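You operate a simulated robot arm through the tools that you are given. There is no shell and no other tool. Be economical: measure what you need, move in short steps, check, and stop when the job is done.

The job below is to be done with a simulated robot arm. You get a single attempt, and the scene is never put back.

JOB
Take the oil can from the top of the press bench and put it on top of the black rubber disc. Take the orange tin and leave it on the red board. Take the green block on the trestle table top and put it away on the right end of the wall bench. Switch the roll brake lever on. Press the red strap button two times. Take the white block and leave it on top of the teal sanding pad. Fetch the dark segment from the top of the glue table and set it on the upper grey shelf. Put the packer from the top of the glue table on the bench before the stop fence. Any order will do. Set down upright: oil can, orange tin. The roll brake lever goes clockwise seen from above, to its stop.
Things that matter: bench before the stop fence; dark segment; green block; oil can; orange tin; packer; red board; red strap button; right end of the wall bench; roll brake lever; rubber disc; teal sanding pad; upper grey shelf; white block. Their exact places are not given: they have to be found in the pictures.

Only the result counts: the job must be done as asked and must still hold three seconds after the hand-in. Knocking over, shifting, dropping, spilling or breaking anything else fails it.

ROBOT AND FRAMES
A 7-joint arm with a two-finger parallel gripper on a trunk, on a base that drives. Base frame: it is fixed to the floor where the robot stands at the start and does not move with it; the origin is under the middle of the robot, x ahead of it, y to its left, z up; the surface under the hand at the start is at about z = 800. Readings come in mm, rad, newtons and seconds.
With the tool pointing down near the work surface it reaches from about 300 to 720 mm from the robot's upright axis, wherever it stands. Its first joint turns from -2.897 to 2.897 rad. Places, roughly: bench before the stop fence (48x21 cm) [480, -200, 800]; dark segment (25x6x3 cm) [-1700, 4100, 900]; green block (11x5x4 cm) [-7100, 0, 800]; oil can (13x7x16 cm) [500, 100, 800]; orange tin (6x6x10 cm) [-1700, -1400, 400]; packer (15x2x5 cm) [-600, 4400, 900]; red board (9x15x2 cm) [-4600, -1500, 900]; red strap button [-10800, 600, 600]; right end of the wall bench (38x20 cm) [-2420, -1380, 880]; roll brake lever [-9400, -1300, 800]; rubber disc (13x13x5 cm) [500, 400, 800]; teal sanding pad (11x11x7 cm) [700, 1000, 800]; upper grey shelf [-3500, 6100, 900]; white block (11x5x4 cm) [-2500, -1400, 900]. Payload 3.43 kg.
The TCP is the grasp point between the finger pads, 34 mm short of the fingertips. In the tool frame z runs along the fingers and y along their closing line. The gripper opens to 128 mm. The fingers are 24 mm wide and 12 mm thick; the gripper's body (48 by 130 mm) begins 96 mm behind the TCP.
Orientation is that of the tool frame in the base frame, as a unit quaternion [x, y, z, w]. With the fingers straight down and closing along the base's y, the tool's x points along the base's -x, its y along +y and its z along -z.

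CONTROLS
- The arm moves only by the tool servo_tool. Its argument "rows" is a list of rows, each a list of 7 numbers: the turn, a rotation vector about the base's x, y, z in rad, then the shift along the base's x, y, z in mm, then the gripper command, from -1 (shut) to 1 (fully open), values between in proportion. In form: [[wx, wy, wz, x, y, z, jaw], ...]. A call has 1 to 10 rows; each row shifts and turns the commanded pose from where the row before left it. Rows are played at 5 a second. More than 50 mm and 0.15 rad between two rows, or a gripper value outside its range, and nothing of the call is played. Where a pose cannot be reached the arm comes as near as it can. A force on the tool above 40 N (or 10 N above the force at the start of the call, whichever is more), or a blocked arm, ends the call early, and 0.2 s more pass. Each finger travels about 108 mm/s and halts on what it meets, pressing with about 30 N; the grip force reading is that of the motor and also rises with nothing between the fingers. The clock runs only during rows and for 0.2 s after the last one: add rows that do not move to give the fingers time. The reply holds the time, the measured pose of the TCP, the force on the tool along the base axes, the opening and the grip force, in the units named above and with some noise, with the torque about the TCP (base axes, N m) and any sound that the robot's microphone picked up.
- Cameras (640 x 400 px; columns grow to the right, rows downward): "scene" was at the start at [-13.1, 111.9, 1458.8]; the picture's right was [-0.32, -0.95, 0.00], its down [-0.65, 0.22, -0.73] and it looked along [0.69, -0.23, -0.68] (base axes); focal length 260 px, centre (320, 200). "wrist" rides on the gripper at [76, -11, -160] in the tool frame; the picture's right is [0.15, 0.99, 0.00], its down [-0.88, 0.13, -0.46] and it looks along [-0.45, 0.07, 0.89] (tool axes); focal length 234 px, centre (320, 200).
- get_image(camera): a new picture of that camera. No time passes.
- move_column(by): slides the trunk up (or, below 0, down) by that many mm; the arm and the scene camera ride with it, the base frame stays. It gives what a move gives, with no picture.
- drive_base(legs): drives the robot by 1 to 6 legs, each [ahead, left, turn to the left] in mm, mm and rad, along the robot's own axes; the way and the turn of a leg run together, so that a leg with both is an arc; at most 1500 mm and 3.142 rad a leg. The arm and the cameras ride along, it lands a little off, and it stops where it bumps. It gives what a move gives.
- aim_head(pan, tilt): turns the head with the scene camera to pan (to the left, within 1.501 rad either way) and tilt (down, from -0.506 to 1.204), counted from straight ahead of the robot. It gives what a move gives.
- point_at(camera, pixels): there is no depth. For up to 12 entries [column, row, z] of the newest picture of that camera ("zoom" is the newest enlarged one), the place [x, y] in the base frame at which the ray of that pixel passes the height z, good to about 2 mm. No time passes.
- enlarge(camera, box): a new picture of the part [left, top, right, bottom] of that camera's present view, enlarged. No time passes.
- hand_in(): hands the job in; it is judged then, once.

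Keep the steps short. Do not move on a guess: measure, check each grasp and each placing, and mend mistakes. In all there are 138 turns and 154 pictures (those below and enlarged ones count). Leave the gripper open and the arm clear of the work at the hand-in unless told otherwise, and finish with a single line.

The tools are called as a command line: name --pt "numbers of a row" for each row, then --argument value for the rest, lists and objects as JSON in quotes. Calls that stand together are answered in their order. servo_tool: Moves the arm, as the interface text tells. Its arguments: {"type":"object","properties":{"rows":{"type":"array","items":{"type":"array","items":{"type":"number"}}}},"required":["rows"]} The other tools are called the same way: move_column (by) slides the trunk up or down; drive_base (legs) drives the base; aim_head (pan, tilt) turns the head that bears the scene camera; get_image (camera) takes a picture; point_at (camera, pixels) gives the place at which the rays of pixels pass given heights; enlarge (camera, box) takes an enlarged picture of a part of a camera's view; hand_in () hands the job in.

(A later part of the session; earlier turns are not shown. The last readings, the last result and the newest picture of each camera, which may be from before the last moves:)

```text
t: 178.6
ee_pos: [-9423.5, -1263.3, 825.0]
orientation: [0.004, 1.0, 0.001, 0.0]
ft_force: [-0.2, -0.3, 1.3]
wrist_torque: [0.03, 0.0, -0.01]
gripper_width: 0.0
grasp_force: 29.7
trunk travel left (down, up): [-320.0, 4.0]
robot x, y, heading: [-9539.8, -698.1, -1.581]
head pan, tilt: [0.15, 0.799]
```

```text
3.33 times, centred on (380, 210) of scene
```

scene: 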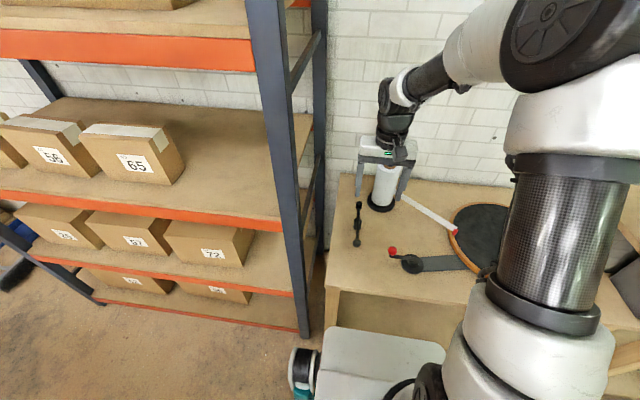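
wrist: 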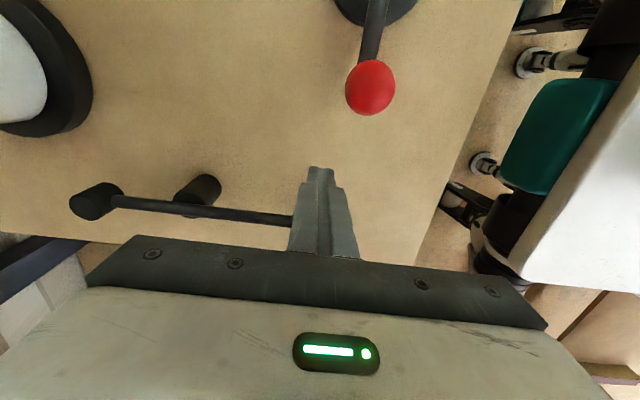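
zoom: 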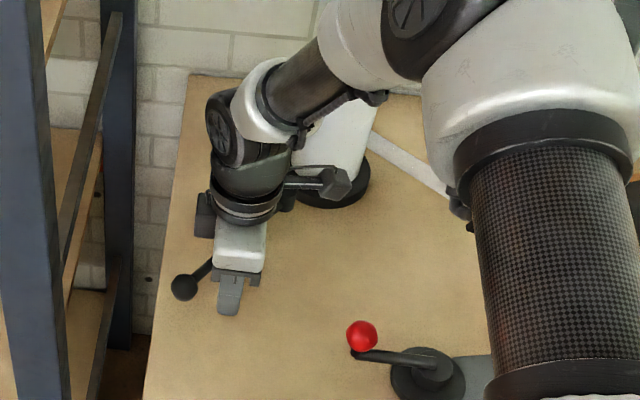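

The lever is turning clockwise freely. Continue along the arc in small steps until it stops.

servo_tool --pt "0 0 0 10 -4 0 -1" --pt "0 0 0 10 -5 0 -1" --pt "0 0 0 9 -6 0 -1" --pt "0 0 0 8 -8 0 -1" --pt "0 0 0 0 0 0 -1"

enlarge --camera "scene" --box '[300, 150, 460, 270]'

get_image --camera "wrist"

```text
t: 179.6
ee_pos: [-9400.4, -1277.5, 822.9]
orientation: [0.005, 1.0, 0.01, -0.01]
ft_force: [-5.8, 1.2, -1.3]
wrist_torque: [0.09, 0.19, -0.02]
gripper_width: 0.0
grasp_force: 29.5
trunk travel left (down, up): [-320.0, 4.0]
robot x, y, heading: [-9539.8, -697.6, -1.58]
head pan, tilt: [0.15, 0.799]
stopped in row 5: the force on the tool passed its limit at 44 N (the readings are from after the stop); the commanded pose is now the measured one
```

```text
3.33 times, centred on (380, 210) of scene
```

zoom: 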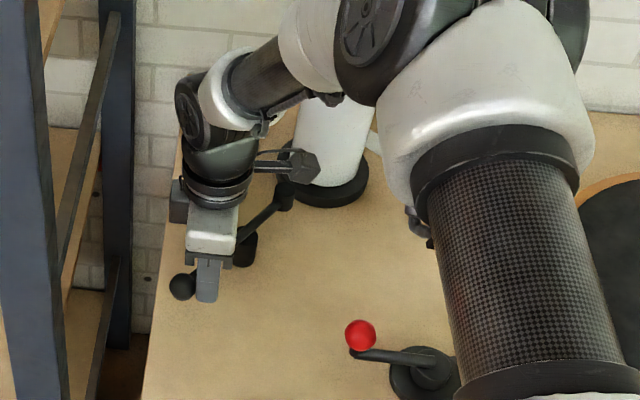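

```text
80 pictures are left
```

wrist: 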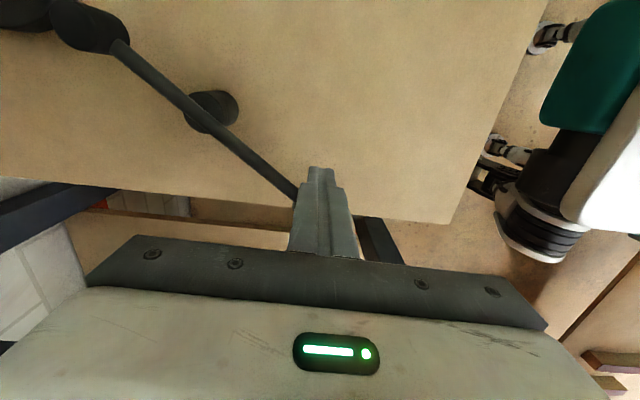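

The ball is at the same place as in the previous picture and the push ended against a hard resistance — the stop. Retreat and view the lever.

servo_tool --pt "0 0 0 -15 10 0 -1" --pt "0 0 0 -20 10 0 -1" --pt "0 0 0 0 0 45 -1" --pt "0 0 0 0 0 45 -1" --pt "0 0 0 -15 20 40 -1" --pt "0 0 0 -20 30 30 -1" --pt "0 0 0 -20 40 20 -1" --pt "0 0 0 -20 40 10 -1" --pt "0 0 0 0 0 0 -1"

enlarge --camera "scene" --box '[300, 150, 460, 270]'

```text
t: 181.6
ee_pos: [-9511.0, -1127.1, 1013.0]
orientation: [0.005, 1.0, 0.009, -0.009]
ft_force: [0.2, -0.8, -0.3]
wrist_torque: [0.04, 0.02, 0.0]
gripper_width: 0.0
grasp_force: 29.5
trunk travel left (down, up): [-320.0, 4.0]
robot x, y, heading: [-9539.1, -693.8, -1.578]
head pan, tilt: [0.15, 0.799]
```

```text
3.33 times, centred on (380, 210) of scene
```

zoom: 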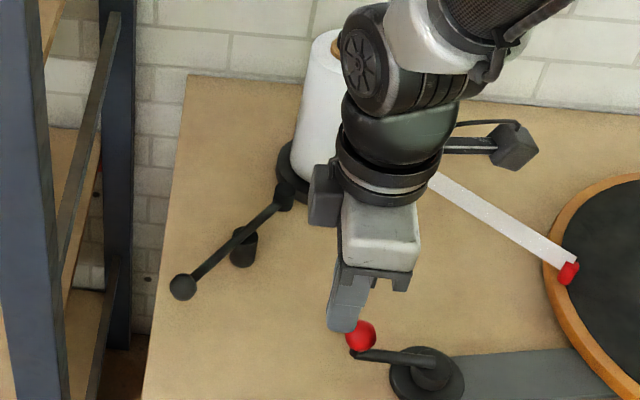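

Lever at its stop. Restore the hand orientation, retract, and head for the trolley with the button.

servo_tool --pt "0 0 -0.14 0 10 20 -0.5" --pt "0 0 -0.14 0 10 20 0" --pt "0 0 -0.14 0 10 20 0" --pt "0 0 -0.14 0 10 20 0" --pt "0 0 -0.14 0 10 20 0" --pt "0 0 -0.14 0 10 10 0" --pt "0 0 -0.14 0 10 0 0" --pt "0 0 -0.14 0 10 0 0" --pt "0 0 -0.14 0 0 0 0" --pt "0 0 -0.14 0 0 0 0"

drive_base --legs '[[-170, 0, 0], [0, -250, 0], [0, 0, -1.75]]'

aim_head --pan 0.0 --tilt 0.45

get_image --camera "scene"

```text
t: 183.8
ee_pos: [-9508.3, -1047.9, 1120.9]
orientation: [0.649, 0.761, 0.013, 0.0]
ft_force: [0.0, -0.5, 0.5]
wrist_torque: [0.02, -0.04, 0.01]
gripper_width: 64.1
grasp_force: 0.1
trunk travel left (down, up): [-320.0, 4.0]
robot x, y, heading: [-9539.8, -692.6, -1.581]
head pan, tilt: [0.15, 0.799]
```

```text
t: 192.2
ee_pos: [-10141.0, -489.8, 1121.2]
orientation: [1.0, -0.011, 0.009, 0.009]
ft_force: [-0.5, -0.4, 0.0]
wrist_torque: [-0.03, -0.02, 0.03]
gripper_width: 64.1
grasp_force: 0.1
trunk travel left (down, up): [-320.0, 4.0]
robot x, y, heading: [-9790.0, -527.7, 2.952]
head pan, tilt: [0.15, 0.799]
```

```text
t: 193.0
ee_pos: [-10141.1, -490.1, 1122.4]
orientation: [1.0, -0.011, 0.008, 0.009]
ft_force: [-0.1, 0.1, -0.2]
wrist_torque: [-0.01, 0.0, 0.02]
gripper_width: 64.0
grasp_force: 0.0
trunk travel left (down, up): [-320.0, 4.0]
robot x, y, heading: [-9788.4, -521.2, 2.952]
head pan, tilt: [0.0, 0.45]
```

```text
78 pictures are left
```

scene: 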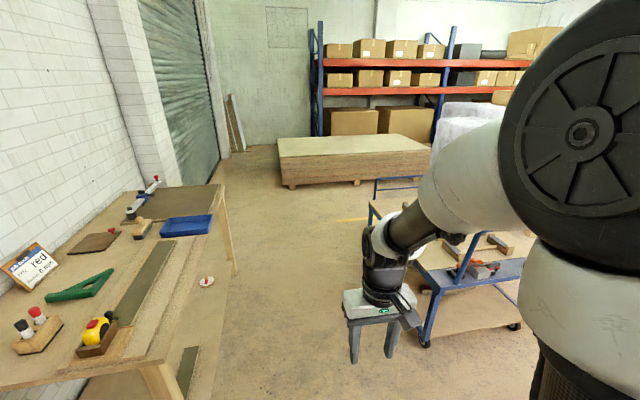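

drive_base --legs '[[0, 0, -0.75]]'

get_image --camera "scene"

```text
t: 195.4
ee_pos: [-10022.3, -259.0, 1122.6]
orientation: [0.927, -0.376, 0.004, 0.013]
ft_force: [-0.3, 0.2, 0.0]
wrist_torque: [0.02, -0.02, -0.01]
gripper_width: 64.2
grasp_force: 0.0
trunk travel left (down, up): [-320.0, 4.0]
robot x, y, heading: [-9788.9, -522.5, 2.203]
head pan, tilt: [0.0, 0.45]
```

```text
77 pictures are left
```

scene: 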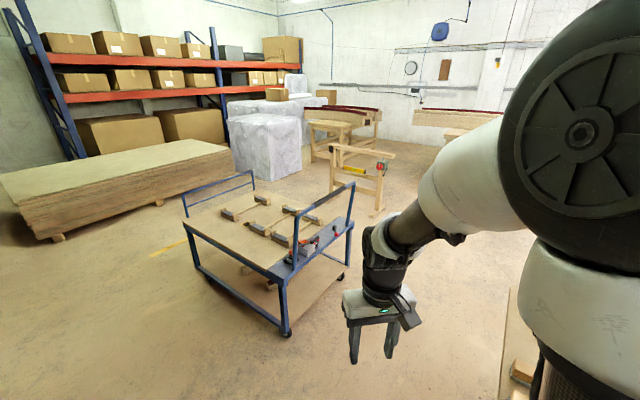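

enlarge --camera "scene" --box '[250, 190, 370, 290]'

point_at --camera "scene" --pixels '[[286, 335, 0], [202, 266, 0], [342, 278, 0], [184, 219, 620], [352, 225, 620], [280, 270, 620], [337, 233, 650], [315, 240, 650], [518, 385, 0]]'

```text
4.00 times, centred on (310, 240) of scene
```

zoom: 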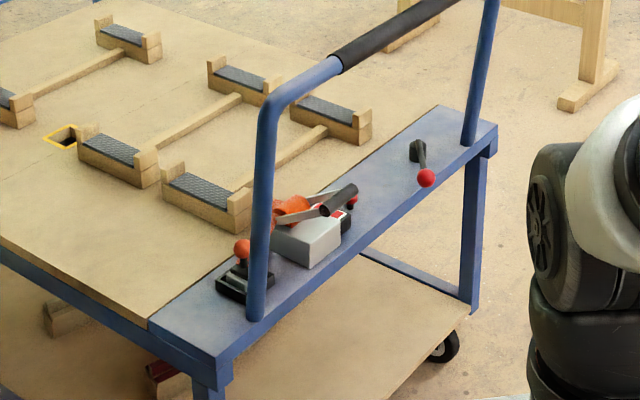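

```text
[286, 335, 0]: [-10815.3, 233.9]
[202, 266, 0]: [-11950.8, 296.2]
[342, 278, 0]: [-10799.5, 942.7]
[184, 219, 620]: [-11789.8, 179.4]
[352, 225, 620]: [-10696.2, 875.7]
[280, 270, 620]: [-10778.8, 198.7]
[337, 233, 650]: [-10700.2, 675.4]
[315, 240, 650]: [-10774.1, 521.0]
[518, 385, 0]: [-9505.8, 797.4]
```

The strap tool with the red button is on the trolley's blue shelf. Drive in front of it and face -x.

drive_base --legs '[[1020, -330, 0], [0, 0, 0.938]]'

aim_head --pan 0.0 --tilt 0.85

get_image --camera "scene"

get_image --camera "wrist"

```text
t: 203.4
ee_pos: [-10483.7, 444.7, 1121.8]
orientation: [0.996, 0.092, 0.01, 0.009]
ft_force: [0.6, 0.9, 0.1]
wrist_torque: [0.01, 0.02, 0.03]
gripper_width: 64.0
grasp_force: 0.1
trunk travel left (down, up): [-320.0, 4.0]
robot x, y, heading: [-10130.0, 486.6, -3.123]
head pan, tilt: [0.0, 0.45]
```

```text
t: 204.3
ee_pos: [-10483.7, 445.2, 1121.8]
orientation: [0.996, 0.093, 0.01, 0.009]
ft_force: [0.4, -0.7, 0.4]
wrist_torque: [-0.01, 0.03, 0.0]
gripper_width: 63.8
grasp_force: 0.1
trunk travel left (down, up): [-320.0, 4.0]
robot x, y, heading: [-10132.8, 487.3, -3.123]
head pan, tilt: [0.0, 0.85]
```

```text
75 pictures are left
```

scene: 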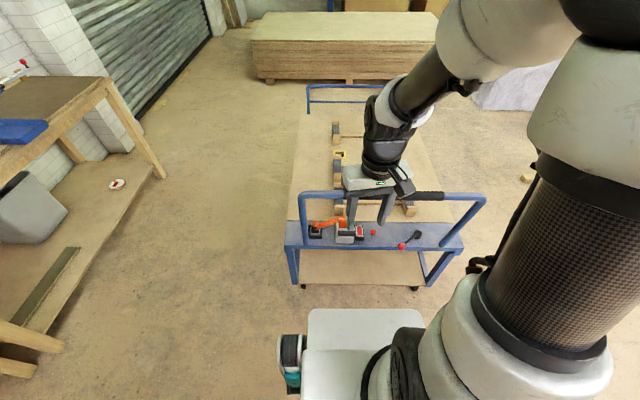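

```text
74 pictures are left
```

wrist: 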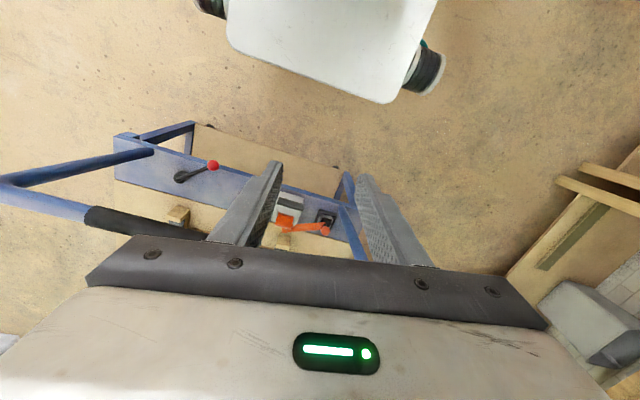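

enlarge --camera "scene" --box '[280, 180, 480, 290]'

enlarge --camera "wrist" --box '[170, 140, 360, 250]'

```text
3.20 times, centred on (380, 235) of scene
```

zoom: 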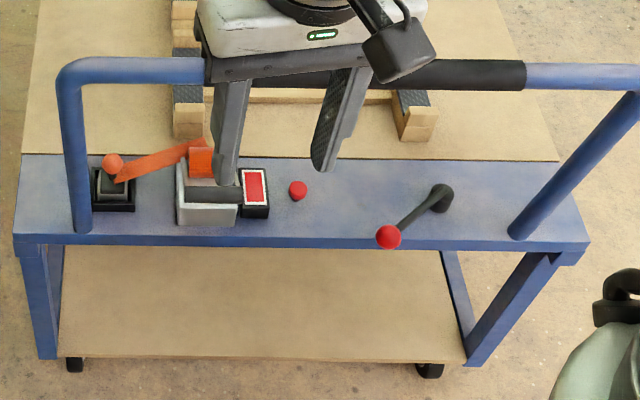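

```text
3.37 times, centred on (265, 195) of wrist
```

zoom: 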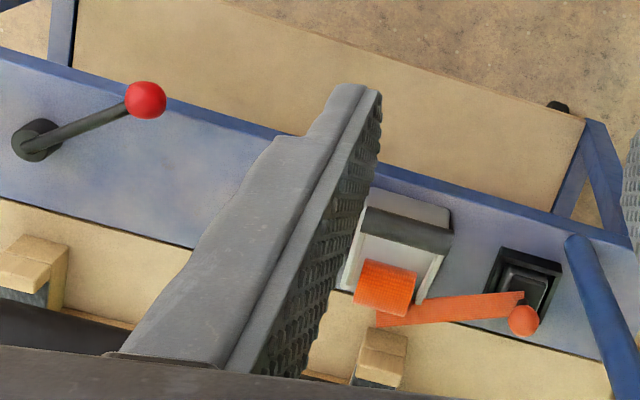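

Candidates: framed red rectangle (scene 359,238) next to the strap housing, and a red dome at (373,239). Measure and get a closer wrist view.

point_at --camera "scene" --pixels '[[359.4, 238.4, 620], [359.4, 238.4, 660], [372.8, 239.4, 620], [372.8, 239.4, 650], [400, 202, 900], [400, 202, 950], [390, 250, 600], [330, 250, 600]]'

servo_tool --pt "0 0 0.1 -20 30 0 1" --pt "0 0 0.085 -20 40 0 1" --pt "0 0 0 -20 40 0 1" --pt "0 0 0 0 40 0 1" --pt "0 0 0 0 0 0 1"

get_image --camera "wrist"

```text
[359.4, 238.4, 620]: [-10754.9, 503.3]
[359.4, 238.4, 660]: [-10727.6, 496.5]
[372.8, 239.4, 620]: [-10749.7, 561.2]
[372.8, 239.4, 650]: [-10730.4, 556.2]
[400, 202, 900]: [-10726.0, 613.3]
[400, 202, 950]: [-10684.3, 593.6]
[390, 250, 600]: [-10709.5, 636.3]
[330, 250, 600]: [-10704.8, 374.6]
```

```text
t: 205.5
ee_pos: [-10545.5, 593.4, 1121.7]
orientation: [0.983, 0.185, 0.01, 0.007]
ft_force: [-0.8, 0.3, -0.4]
wrist_torque: [0.02, -0.05, -0.01]
gripper_width: 128.1
grasp_force: 0.1
trunk travel left (down, up): [-320.0, 4.0]
robot x, y, heading: [-10130.6, 485.4, -3.125]
head pan, tilt: [0.0, 0.85]
```

```text
71 pictures are left
```

wrist: 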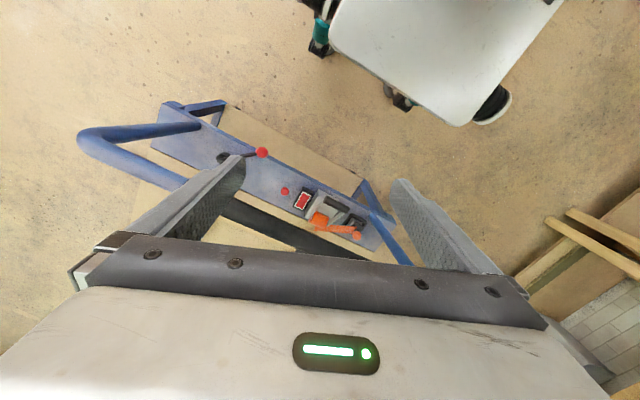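

enlarge --camera "wrist" --box '[240, 150, 400, 250]'

servo_tool --pt "0 0 -0.12 0 0 0 0" --pt "0 0 -0.12 0 -20 0 -1" --pt "0 0 -0.13 0 -20 0 -1" --pt "0 0 0 0 0 0 -1"

get_image --camera "wrist"

```text
4.00 times, centred on (320, 200) of wrist
```

zoom: 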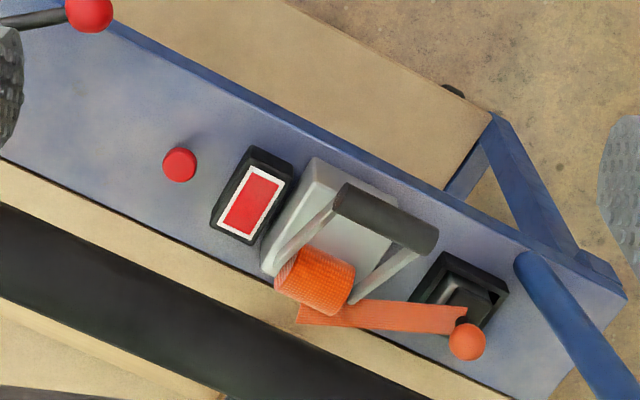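

```text
t: 206.5
ee_pos: [-10545.4, 553.0, 1123.3]
orientation: [1.0, -0.001, 0.009, 0.009]
ft_force: [-0.5, 0.0, 0.4]
wrist_torque: [-0.01, -0.02, -0.03]
gripper_width: 0.0
grasp_force: 29.9
trunk travel left (down, up): [-320.0, 4.0]
robot x, y, heading: [-10130.6, 482.3, -3.124]
head pan, tilt: [0.0, 0.85]
```

```text
69 pictures are left
```

wrist: 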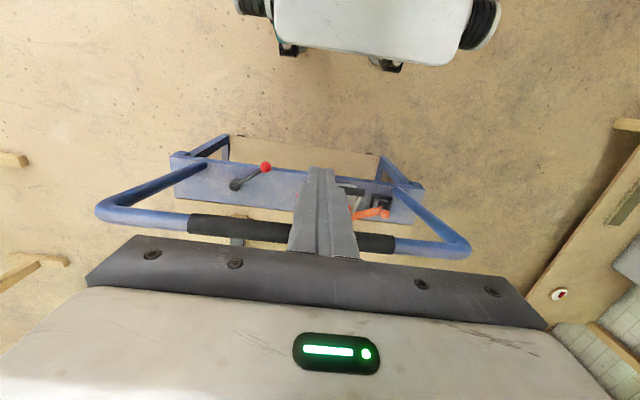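

The round red dome (zoom 180,163), set on the shelf, fits the given place (y≈560); the framed rectangle looks like a display. Measure the handle bar and dome to plan an approach below the bar.

point_at --camera "wrist" --pixels '[[240, 228, 800], [240, 228, 850], [240, 228, 900], [240, 228, 950], [172, 153, 600], [423, 186, 600]]'

point_at --camera "scene" --pixels '[[420, 203, 800], [420, 203, 850], [420, 203, 900], [284, 258, 600], [464, 258, 600], [302, 252, 600], [440, 252, 600]]'

enlarge --camera "scene" --box '[330, 200, 410, 260]'

```text
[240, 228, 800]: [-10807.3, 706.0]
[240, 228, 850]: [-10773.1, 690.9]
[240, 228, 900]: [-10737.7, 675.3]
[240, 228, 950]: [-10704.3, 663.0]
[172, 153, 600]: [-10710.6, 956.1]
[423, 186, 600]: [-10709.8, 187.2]
```

```text
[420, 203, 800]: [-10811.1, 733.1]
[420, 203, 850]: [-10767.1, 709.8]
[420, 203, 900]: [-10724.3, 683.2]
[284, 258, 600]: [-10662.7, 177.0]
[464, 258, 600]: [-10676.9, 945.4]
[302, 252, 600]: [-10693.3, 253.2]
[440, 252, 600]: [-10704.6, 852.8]
```

```text
6.67 times, centred on (370, 230) of scene
```

zoom: 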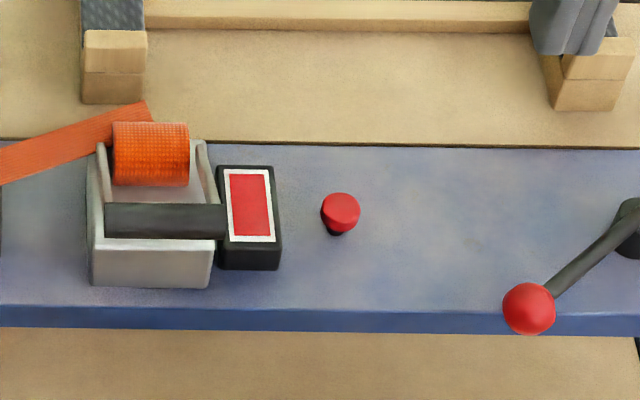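

My enlarged-to-scene conversion was off (centre-based). Re-measure with the right pixels: dome (373,231), bar (417,196).

point_at --camera "zoom" --pixels '[[341, 207, 620], [341, 207, 650], [341, 207, 680], [320, 310, 620], [320, 147, 620], [250, 205, 650]]'

point_at --camera "scene" --pixels '[[417.5, 196, 850], [417.5, 196, 880], [417.5, 196, 910]]'

servo_tool --pt "0 0 0 0 -40 0 -1" --pt "0 0 0 0 -40 0 -1" --pt "0 0 0 0 -40 0 -1" --pt "0 0 0 0 0 0 -1"

get_image --camera "wrist"

```text
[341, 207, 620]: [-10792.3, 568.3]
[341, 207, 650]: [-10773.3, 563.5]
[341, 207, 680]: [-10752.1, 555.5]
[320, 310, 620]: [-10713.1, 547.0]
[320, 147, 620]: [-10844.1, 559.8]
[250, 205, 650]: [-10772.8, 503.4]
```

```text
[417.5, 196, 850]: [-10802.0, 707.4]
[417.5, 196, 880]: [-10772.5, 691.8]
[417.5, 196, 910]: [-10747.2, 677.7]
```

```text
t: 207.5
ee_pos: [-10542.9, 433.2, 1123.2]
orientation: [1.0, 0.0, 0.008, 0.01]
ft_force: [-0.3, 0.7, 0.2]
wrist_torque: [-0.01, 0.02, -0.05]
gripper_width: 0.0
grasp_force: 29.9
trunk travel left (down, up): [-320.0, 4.0]
robot x, y, heading: [-10131.5, 482.9, -3.122]
head pan, tilt: [0.0, 0.85]
```

```text
67 pictures are left
```

wrist: 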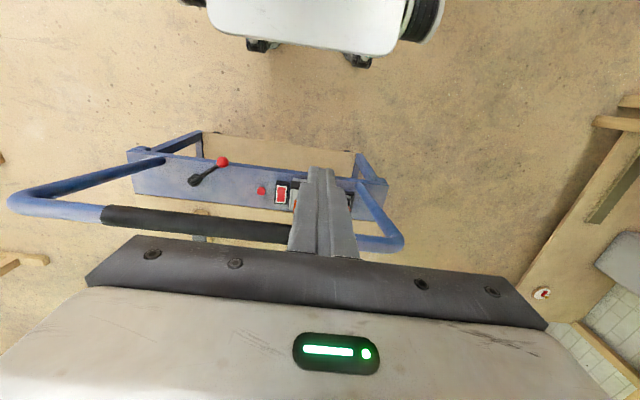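

point_at --camera "wrist" --pixels '[[200, 221, 850], [200, 221, 900], [200, 221, 950], [262, 190, 620], [262, 190, 650], [262, 190, 680]]'

enlarge --camera "wrist" --box '[220, 160, 300, 220]'

move_column --by -200

get_image --camera "scene"

```text
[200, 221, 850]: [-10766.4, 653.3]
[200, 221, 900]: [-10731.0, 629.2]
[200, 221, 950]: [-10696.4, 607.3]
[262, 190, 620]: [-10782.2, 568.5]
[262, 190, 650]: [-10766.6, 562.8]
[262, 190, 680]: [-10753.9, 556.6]
```

```text
6.67 times, centred on (260, 190) of wrist
```

zoom: 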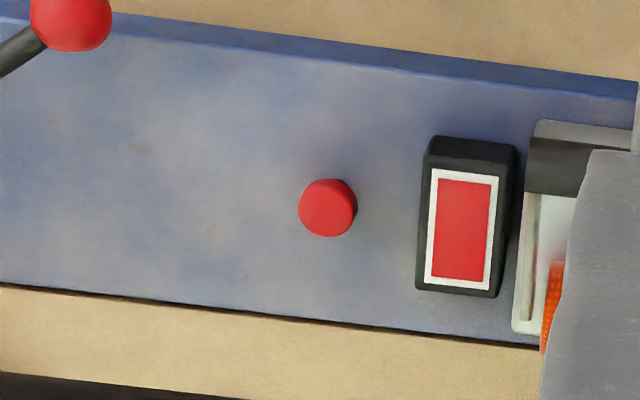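

```text
t: 209.6
ee_pos: [-10542.8, 434.7, 923.2]
orientation: [1.0, 0.0, 0.008, 0.01]
ft_force: [0.1, 0.1, 0.1]
wrist_torque: [-0.04, 0.01, -0.03]
gripper_width: 0.1
grasp_force: 30.4
trunk travel left (down, up): [-120.0, 204.0]
robot x, y, heading: [-10129.8, 484.2, -3.122]
head pan, tilt: [0.0, 0.85]
```

```text
65 pictures are left
```

scene: 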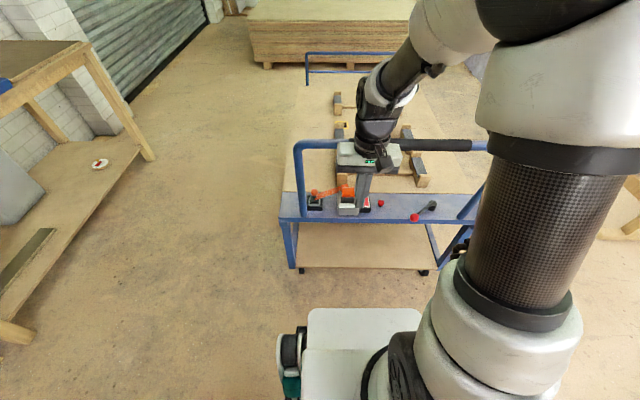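

Use this lower scene view to triangulate dome (381,203) and bar (430,145).

enlarge --camera "scene" --box '[340, 130, 480, 230]'

point_at --camera "scene" --pixels '[[430, 145, 850], [430, 145, 880], [430, 145, 910], [381, 203, 620], [381, 203, 650], [381, 203, 680]]'

```text
4.00 times, centred on (410, 180) of scene
```

zoom: 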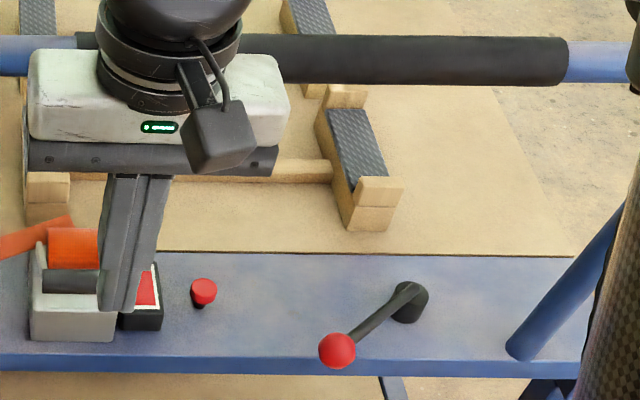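

```text
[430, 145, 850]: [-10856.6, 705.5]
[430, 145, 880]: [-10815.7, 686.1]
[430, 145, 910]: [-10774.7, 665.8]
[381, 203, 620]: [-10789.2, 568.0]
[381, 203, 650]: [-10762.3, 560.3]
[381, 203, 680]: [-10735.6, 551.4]
```

Bar is at about x -10675, z 983 (leaning to me); dome at ≈(-10770,562,z≈640). Tilt the tool 0.8 rad towards -x and come in below the bar.

servo_tool --pt "0 0.13 0 0 25 -20 -1" --pt "0 0.13 0 0 25 -20 -1" --pt "0 0.13 0 0 25 -30 -1" --pt "0 0.13 0 0 25 -30 -1" --pt "0 0.13 0 0 25 -30 -1" --pt "0 0.15 0 0 3 -30 -1" --pt "0 0 0 0 0 -20 -1" --pt "0 0 0 0 0 0 -1"

get_image --camera "wrist"

get_image --camera "scene"

```text
t: 211.4
ee_pos: [-10555.2, 565.5, 738.1]
orientation: [0.925, 0.003, -0.38, 0.008]
ft_force: [0.1, 0.3, 1.1]
wrist_torque: [0.04, 0.0, 0.01]
gripper_width: 0.0
grasp_force: 30.0
out of reach, approached as far as the arm can: row 5, 6
trunk travel left (down, up): [-120.0, 204.0]
robot x, y, heading: [-10130.3, 486.1, -3.119]
head pan, tilt: [0.0, 0.85]
```

```text
63 pictures are left
```

wrist: 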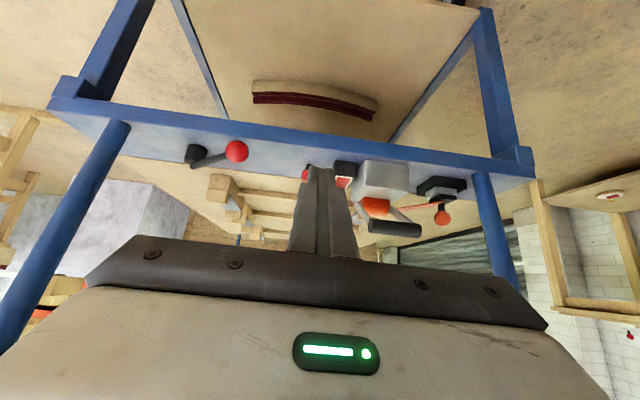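

```text
62 pictures are left
```

scene: 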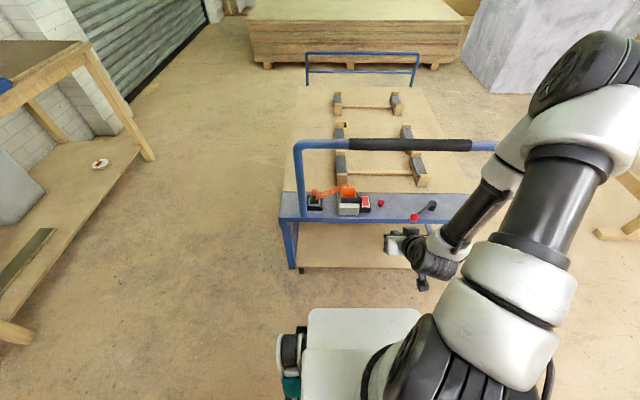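

Low-angle wrist view: dome partly visible at (306,173). Intersect with heights.

enlarge --camera "wrist" --box '[260, 130, 420, 240]'

point_at --camera "wrist" --pixels '[[306, 173, 610], [306, 173, 630], [306, 173, 650], [343, 183, 640], [343, 183, 660], [310, 151, 600], [310, 140, 600], [240, 162, 620]]'

```text
3.64 times, centred on (340, 185) of wrist
```

zoom: 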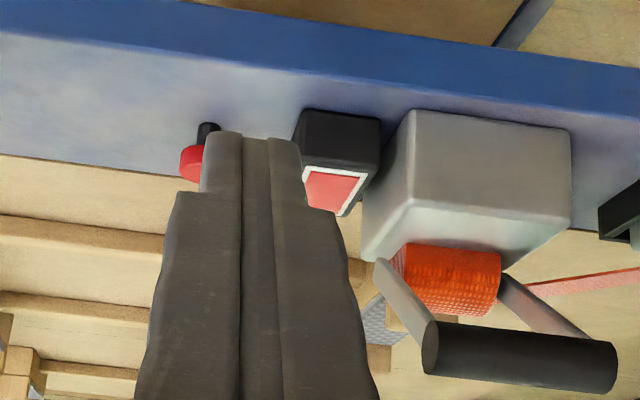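

```text
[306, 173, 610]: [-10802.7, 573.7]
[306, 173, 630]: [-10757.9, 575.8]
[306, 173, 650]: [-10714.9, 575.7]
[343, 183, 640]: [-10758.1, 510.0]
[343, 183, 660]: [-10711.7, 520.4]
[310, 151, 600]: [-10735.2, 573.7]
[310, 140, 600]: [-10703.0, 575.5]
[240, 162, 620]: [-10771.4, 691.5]
```

Dome cap: x≈-10780, y≈566, top z≈632. Move in under the bar to above the dome.

servo_tool --pt "0 0 0 -42 0 -5 -1" --pt "0 0 0 -42 0 -5 -1" --pt "0 0 0 -42 0 -5 -1" --pt "0 0 0 -42 1 -5 -1" --pt "0 0 0 -40 0 -10 -1" --pt "0 0 0 0 0 0 -1"

get_image --camera "wrist"

enlarge --camera "scene" --box '[320, 130, 480, 230]'

```text
t: 212.8
ee_pos: [-10762.9, 565.8, 708.3]
orientation: [0.925, 0.004, -0.381, 0.009]
ft_force: [-0.4, 0.4, -0.3]
wrist_torque: [-0.01, 0.01, 0.05]
gripper_width: 0.0
grasp_force: 30.6
trunk travel left (down, up): [-120.0, 204.0]
robot x, y, heading: [-10130.6, 481.4, -3.13]
head pan, tilt: [0.0, 0.85]
```

```text
60 pictures are left
```

wrist: 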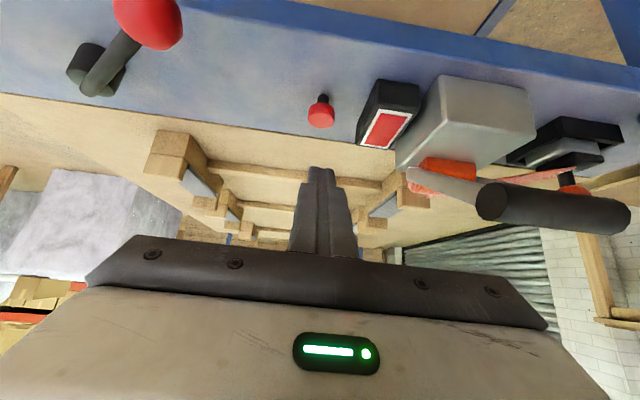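

```text
4.00 times, centred on (400, 180) of scene
```

zoom: 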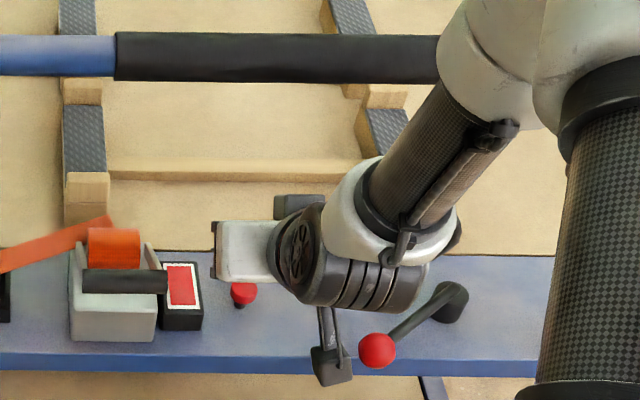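

Measure the dome again from here: cap at (321,115).

point_at --camera "wrist" --pixels '[[321, 115, 620], [321, 115, 630], [321, 115, 640], [321, 115, 650], [320, 96, 605]]'

servo_tool --pt "0 0 0 0 0 -15 -1" --pt "0 0 0 0 0 -10 -1" --pt "0 0 0 0 0 0 -1"

enlarge --camera "wrist" --box '[240, 80, 400, 200]'

```text
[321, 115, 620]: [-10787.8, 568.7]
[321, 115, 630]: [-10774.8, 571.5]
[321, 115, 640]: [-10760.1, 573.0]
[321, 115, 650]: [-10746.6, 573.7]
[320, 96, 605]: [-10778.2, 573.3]
```

```text
t: 213.6
ee_pos: [-10765.1, 566.8, 684.0]
orientation: [0.925, 0.004, -0.381, 0.009]
ft_force: [-0.8, 0.0, -0.7]
wrist_torque: [0.01, -0.01, 0.01]
gripper_width: 0.0
grasp_force: 29.7
trunk travel left (down, up): [-120.0, 204.0]
robot x, y, heading: [-10133.6, 479.3, -3.123]
head pan, tilt: [0.0, 0.85]
```

```text
3.33 times, centred on (320, 140) of wrist
```

zoom: 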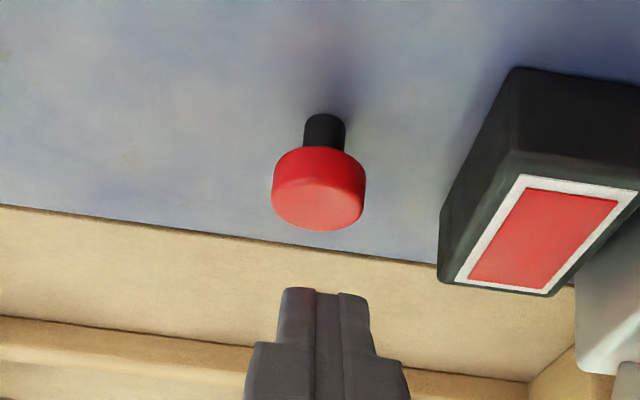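

Aligned. Press down in small steps, watching force and sound.

servo_tool --pt "0 0 0 0 3 -8 -1" --pt "0 0 0 0 0 -4 -1" --pt "0 0 0 0 0 -3 -1" --pt "0 0 0 0 0 -3 -1" --pt "0 0 0 0 0 0 -1"

enlarge --camera "wrist" --box '[240, 80, 400, 200]'

```text
t: 214.8
ee_pos: [-10764.5, 568.7, 666.4]
orientation: [0.924, 0.004, -0.381, 0.009]
ft_force: [0.1, -0.9, 0.3]
wrist_torque: [0.0, 0.03, 0.01]
gripper_width: 0.0
grasp_force: 30.2
trunk travel left (down, up): [-120.0, 204.0]
robot x, y, heading: [-10130.5, 479.6, -3.123]
head pan, tilt: [0.0, 0.85]
```

```text
3.33 times, centred on (320, 140) of wrist
```

zoom: 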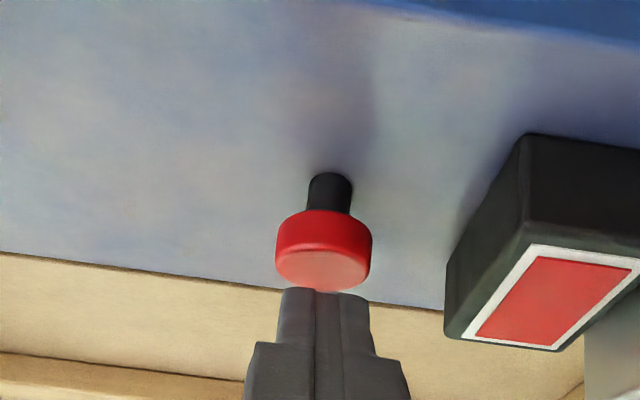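

Just above contact. Press on.

servo_tool --pt "0 0 0 0 0 -3 -1" --pt "0 0 0 0 0 -3 -1" --pt "0 0 0 0 0 -3 -1" --pt "0 0 0 0 0 0 -1"

enlarge --camera "wrist" --box '[240, 80, 400, 200]'

```text
t: 215.8
ee_pos: [-10765.2, 570.2, 657.3]
orientation: [0.924, 0.003, -0.383, 0.008]
ft_force: [-1.1, 0.7, 2.1]
wrist_torque: [0.02, 0.04, 0.0]
gripper_width: 0.2
grasp_force: 29.8
trunk travel left (down, up): [-120.0, 204.0]
robot x, y, heading: [-10130.8, 483.5, -3.125]
head pan, tilt: [0.0, 0.85]
```

```text
3.33 times, centred on (320, 140) of wrist
```

zoom: 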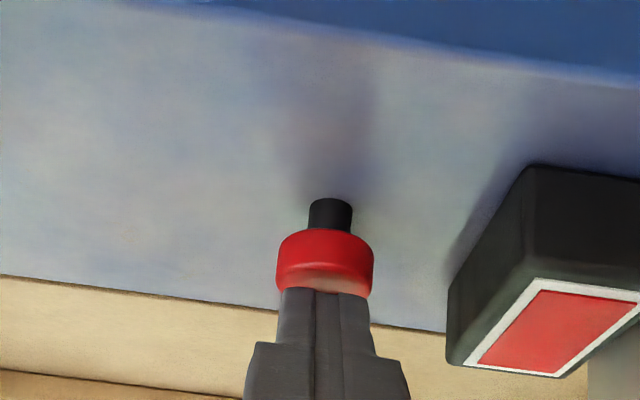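

Contact starting (2 N). Push further until click/stop.

servo_tool --pt "0 0 0 0 0 -2 -1" --pt "0 0 0 0 0 -2 -1" --pt "0 0 0 0 0 -2 -1" --pt "0 0 0 0 0 0 -1"

```text
t: 216.8
ee_pos: [-10764.3, 570.2, 654.1]
orientation: [0.923, 0.004, -0.384, 0.009]
ft_force: [11.2, -1.3, 26.0]
wrist_torque: [-0.02, 0.01, 0.01]
gripper_width: 0.1
grasp_force: 30.2
trunk travel left (down, up): [-120.0, 204.0]
robot x, y, heading: [-10130.1, 481.2, -3.125]
head pan, tilt: [0.0, 0.85]
heard: click
```

Click – first press. Release upward 14 mm, wait, and see whether the button rises.

servo_tool --pt "0 0 0 0 0 7 -1" --pt "0 0 0 0 0 7 -1" --pt "0 0 0 0 0 0 -1" --pt "0 0 0 0 0 0 -1"

servo_tool --pt "0 0 0 0 0 -6 -1" --pt "0 0 0 0 0 -4 -1" --pt "0 0 0 0 0 -2 -1" --pt "0 0 0 0 0 -2 -1" --pt "0 0 0 0 0 0 -1"

```text
t: 217.8
ee_pos: [-10765.1, 568.9, 665.1]
orientation: [0.924, 0.004, -0.381, 0.009]
ft_force: [1.2, -0.2, 0.0]
wrist_torque: [-0.01, -0.02, -0.02]
gripper_width: 0.0
grasp_force: 29.6
trunk travel left (down, up): [-120.0, 204.0]
robot x, y, heading: [-10133.1, 480.3, -3.118]
head pan, tilt: [0.0, 0.85]
```

```text
t: 219.0
ee_pos: [-10764.5, 569.3, 654.5]
orientation: [0.923, 0.004, -0.385, 0.008]
ft_force: [2.0, -1.0, 20.1]
wrist_torque: [-0.02, 0.24, 0.04]
gripper_width: 0.0
grasp_force: 29.9
trunk travel left (down, up): [-120.0, 204.0]
robot x, y, heading: [-10132.4, 483.5, -3.127]
head pan, tilt: [0.0, 0.85]
heard: click
```

Second click. Withdraw up and back from under the bar, un-tilt and raise.

servo_tool --pt "0 0 0 0 0 25 -1" --pt "0 0 0 20 0 15 -1" --pt "0 0 0 45 0 0 -1" --pt "0 0 0 45 0 0 -1" --pt "0 0 0 45 0 0 -1" --pt "0 0 0 45 0 0 -0.5" --pt "0 -0.13 0 20 0 40 0" --pt "0 -0.13 0 0 0 40 0" --pt "0 -0.13 0 0 -10 40 0" --pt "0 -0.13 0 0 -20 40 0"

servo_tool --pt "0 -0.13 0 5 -20 30 0" --pt "0 -0.15 0 10 -20 30 0" --pt "0 0 0 20 -20 20 0" --pt "0 0 0 0 0 0 0"

move_column --by 150

get_image --camera "scene"

```text
t: 221.2
ee_pos: [-10547.6, 540.9, 852.3]
orientation: [0.991, 0.001, -0.13, 0.008]
ft_force: [0.2, -0.9, -0.4]
wrist_torque: [0.0, 0.02, -0.04]
gripper_width: 63.8
grasp_force: 0.1
trunk travel left (down, up): [-120.0, 204.0]
robot x, y, heading: [-10130.7, 479.2, -3.126]
head pan, tilt: [0.0, 0.85]
```

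```text
t: 222.2
ee_pos: [-10509.9, 481.7, 931.9]
orientation: [1.0, 0.001, 0.009, 0.009]
ft_force: [-0.3, -0.1, 0.5]
wrist_torque: [-0.01, 0.0, -0.01]
gripper_width: 64.0
grasp_force: 0.0
trunk travel left (down, up): [-120.0, 204.0]
robot x, y, heading: [-10132.7, 487.4, -3.126]
head pan, tilt: [0.0, 0.85]
```

```text
t: 224.0
ee_pos: [-10508.9, 481.9, 1081.2]
orientation: [1.0, 0.0, 0.009, 0.01]
ft_force: [-1.3, -0.5, -0.8]
wrist_torque: [0.04, 0.02, 0.0]
gripper_width: 63.7
grasp_force: 0.0
trunk travel left (down, up): [-270.0, 54.0]
robot x, y, heading: [-10132.1, 482.2, -3.12]
head pan, tilt: [0.0, 0.85]
```

```text
55 pictures are left
```

scene: 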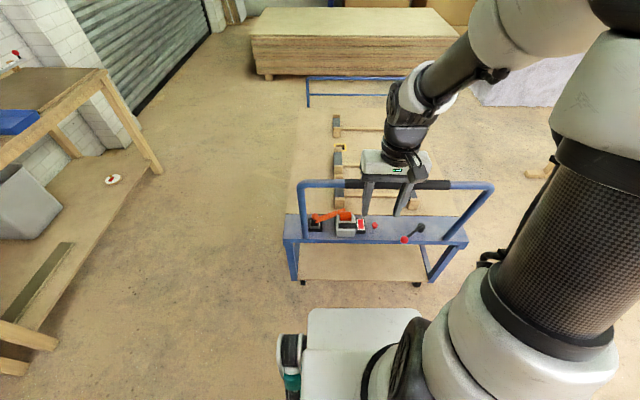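

All intact. Drive back to the aisle, turn to face +y, and sidestep towards the green block.

drive_base --legs '[[-340, 1040, 0], [0, 0, -1.59], [0, -1400, 0], [0, -1350, 0]]'

aim_head --pan 0.0 --tilt 0.7

get_image --camera "scene"

```text
t: 264.1
ee_pos: [-7052.5, -131.9, 1080.1]
orientation: [0.715, -0.699, -0.001, 0.013]
ft_force: [0.2, 0.2, 0.5]
wrist_torque: [0.01, -0.04, -0.02]
gripper_width: 63.6
grasp_force: 0.1
trunk travel left (down, up): [-270.0, 54.0]
robot x, y, heading: [-7041.6, -513.8, 1.61]
head pan, tilt: [0.0, 0.85]
```

```text
t: 264.8
ee_pos: [-7053.5, -134.5, 1081.8]
orientation: [0.715, -0.699, 0.0, 0.013]
ft_force: [0.8, 0.2, -0.8]
wrist_torque: [0.02, -0.01, 0.0]
gripper_width: 64.2
grasp_force: 0.1
trunk travel left (down, up): [-270.0, 54.0]
robot x, y, heading: [-7043.9, -511.7, 1.61]
head pan, tilt: [0.0, 0.7]
```

```text
54 pictures are left
```

scene: 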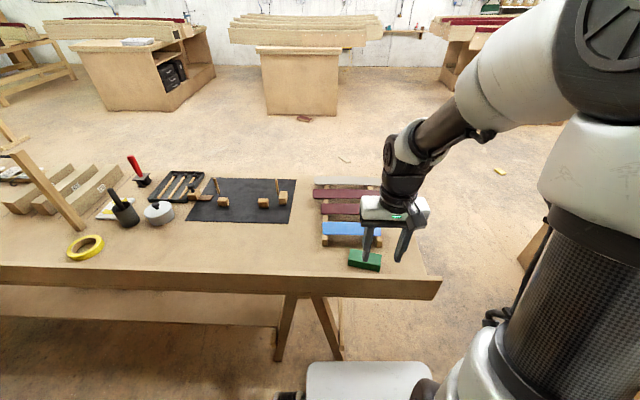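

Green block right below the gripper area, at scene (365,260). Look with the wrist camera.

servo_tool --pt "0 0 -0.02 0 0 0 1" --pt "0 0 -0.02 0 0 0 1" --pt "0 0 0 0 0 0 1"

get_image --camera "wrist"

point_at --camera "scene" --pixels '[[348, 262, 840], [381, 270, 840], [382, 260, 840], [349, 250, 840], [365, 258, 840]]'

```text
t: 265.6
ee_pos: [-7052.4, -133.0, 1080.6]
orientation: [-0.701, 0.713, 0.001, -0.013]
ft_force: [0.3, 0.0, 0.2]
wrist_torque: [0.0, -0.01, 0.02]
gripper_width: 128.2
grasp_force: 0.0
trunk travel left (down, up): [-270.0, 54.0]
robot x, y, heading: [-7043.2, -511.3, 1.614]
head pan, tilt: [0.0, 0.7]
```

```text
53 pictures are left
```

wrist: 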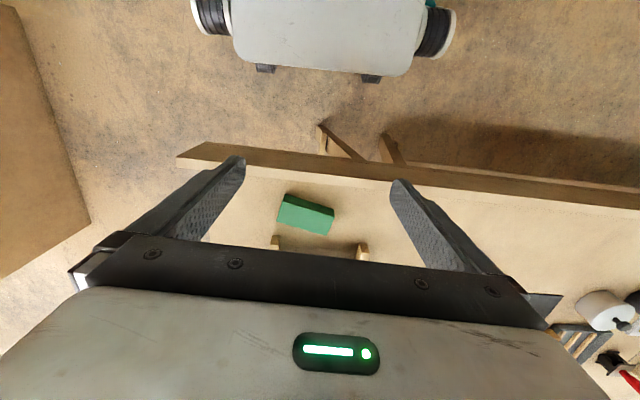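

```text
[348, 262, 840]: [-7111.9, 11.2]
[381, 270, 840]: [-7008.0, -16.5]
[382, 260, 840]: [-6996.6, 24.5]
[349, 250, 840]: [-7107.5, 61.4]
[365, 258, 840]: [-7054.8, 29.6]
```

enlarge --camera "wrist" --box '[260, 170, 356, 250]'

point_at --camera "wrist" --pixels '[[285, 195, 800], [285, 195, 840], [308, 214, 800], [308, 214, 840], [308, 214, 820]]'

```text
5.00 times, centred on (308, 210) of wrist
```

zoom: 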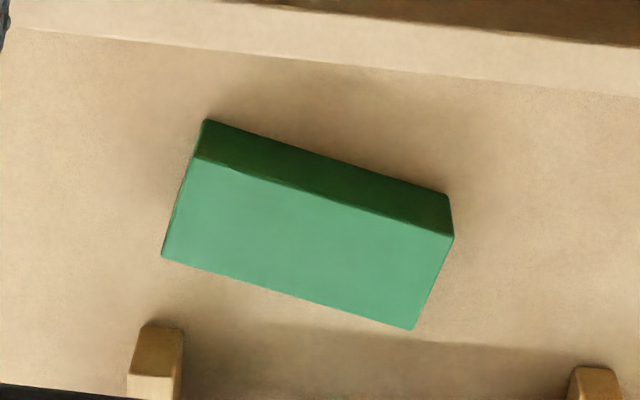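

```text
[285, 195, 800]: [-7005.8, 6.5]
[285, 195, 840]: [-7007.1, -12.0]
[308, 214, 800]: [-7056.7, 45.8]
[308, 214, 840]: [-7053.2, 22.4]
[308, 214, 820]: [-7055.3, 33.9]
```

point_at --camera "zoom" --pixels '[[195, 158, 840], [453, 236, 840], [412, 329, 840], [163, 256, 840], [205, 120, 800], [447, 195, 800]]'

enlarge --camera "scene" --box '[325, 230, 405, 290]'

```text
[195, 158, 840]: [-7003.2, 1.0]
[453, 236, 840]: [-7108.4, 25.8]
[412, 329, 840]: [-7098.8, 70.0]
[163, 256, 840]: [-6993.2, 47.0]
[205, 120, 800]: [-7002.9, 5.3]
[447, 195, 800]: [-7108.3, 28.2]
```

```text
6.67 times, centred on (365, 260) of scene
```

zoom: 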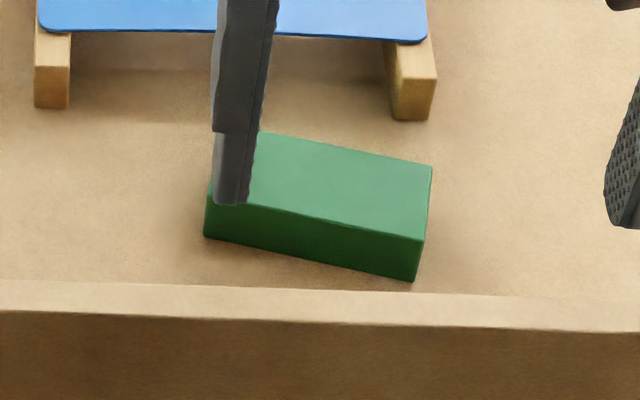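

Block base z≈800, centre (-7051,36), long axis ≈ along x (yawed). Rotate the hand +1.377 rad so it closes across the short side, set the jaw to ~75 mm and move above.

servo_tool --pt "0 0 0.138 0 17 0 0.6" --pt "0 0 0.138 0 17 0 0.3" --pt "0 0 0.138 0 17 0 0.17" --pt "0 0 0.138 0 17 0 0.17" --pt "0 0 0.138 0 17 0 0.17" --pt "0 0 0.138 0 17 0 0.17" --pt "0 0 0.138 0 17 0 0.17" --pt "0 0 0.138 0 17 0 0.17" --pt "0 0 0.138 0 17 0 0.17" --pt "0 0 0.138 1 16 0 0.17"

servo_tool --pt "0 0 0 0 0 -40 0.17" --pt "0 0 0 0 0 -40 0.17" --pt "0 0 0 0 0 -40 0.17" --pt "0 0 0 0 0 0 0.17"

get_image --camera "wrist"

```text
t: 267.8
ee_pos: [-7052.7, 37.1, 1080.6]
orientation: [0.995, -0.103, 0.007, 0.01]
ft_force: [-0.1, -0.1, 0.1]
wrist_torque: [-0.02, 0.03, 0.02]
gripper_width: 74.7
grasp_force: 0.1
trunk travel left (down, up): [-270.0, 54.0]
robot x, y, heading: [-7048.3, -513.3, 1.609]
head pan, tilt: [0.0, 0.7]
```

```text
t: 268.8
ee_pos: [-7051.9, 36.6, 960.0]
orientation: [0.994, -0.104, 0.008, 0.009]
ft_force: [0.2, 0.3, -0.3]
wrist_torque: [-0.01, 0.0, -0.03]
gripper_width: 74.7
grasp_force: 0.0
trunk travel left (down, up): [-270.0, 54.0]
robot x, y, heading: [-7040.9, -512.3, 1.607]
head pan, tilt: [0.0, 0.7]
```

```text
50 pictures are left
```

wrist: 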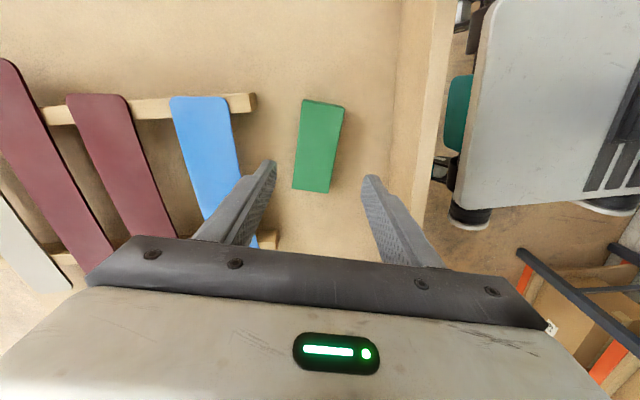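

Aligned with the block. Check the gap to the blue strip, then descend.

point_at --camera "wrist" --pixels '[[243, 178, 820], [243, 178, 840], [233, 140, 830], [305, 100, 840], [344, 106, 840], [329, 193, 840], [293, 188, 840], [277, 245, 820]]'

```text
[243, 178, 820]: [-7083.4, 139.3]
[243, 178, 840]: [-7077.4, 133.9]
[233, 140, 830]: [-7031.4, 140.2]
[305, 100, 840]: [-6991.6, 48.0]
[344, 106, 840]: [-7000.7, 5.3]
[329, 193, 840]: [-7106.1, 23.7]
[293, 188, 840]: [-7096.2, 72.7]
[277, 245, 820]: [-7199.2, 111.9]
```

Clear. Descend to z≈838 and close.

servo_tool --pt "0 0 0 2 1 -40 0.17" --pt "0 0 0 0 0 -40 0.17" --pt "0 0 0 0 0 -30 0.17" --pt "0 0 0 0 0 -12 0.17" --pt "0 0 0 0 0 0 -0.2" --pt "0 0 0 0 0 0 -0.6" --pt "0 0 0 0 0 0 -0.6" --pt "0 0 0 0 0 40 -0.6" --pt "0 0 0 0 0 40 -0.6" --pt "0 0 0 0 0 40 -0.6"

get_image --camera "wrist"

```text
t: 271.0
ee_pos: [-7051.1, 36.0, 958.0]
orientation: [0.995, -0.104, 0.008, 0.011]
ft_force: [-0.4, -0.1, -2.4]
wrist_torque: [0.04, -0.02, -0.01]
gripper_width: 49.4
grasp_force: 29.7
trunk travel left (down, up): [-270.0, 54.0]
robot x, y, heading: [-7043.7, -511.2, 1.609]
head pan, tilt: [0.0, 0.7]
```

```text
49 pictures are left
```

wrist: 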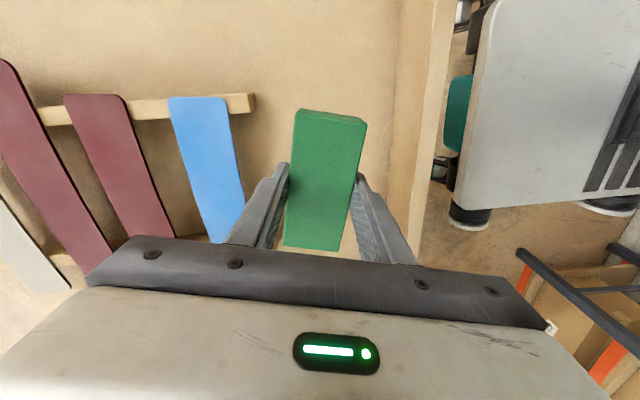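

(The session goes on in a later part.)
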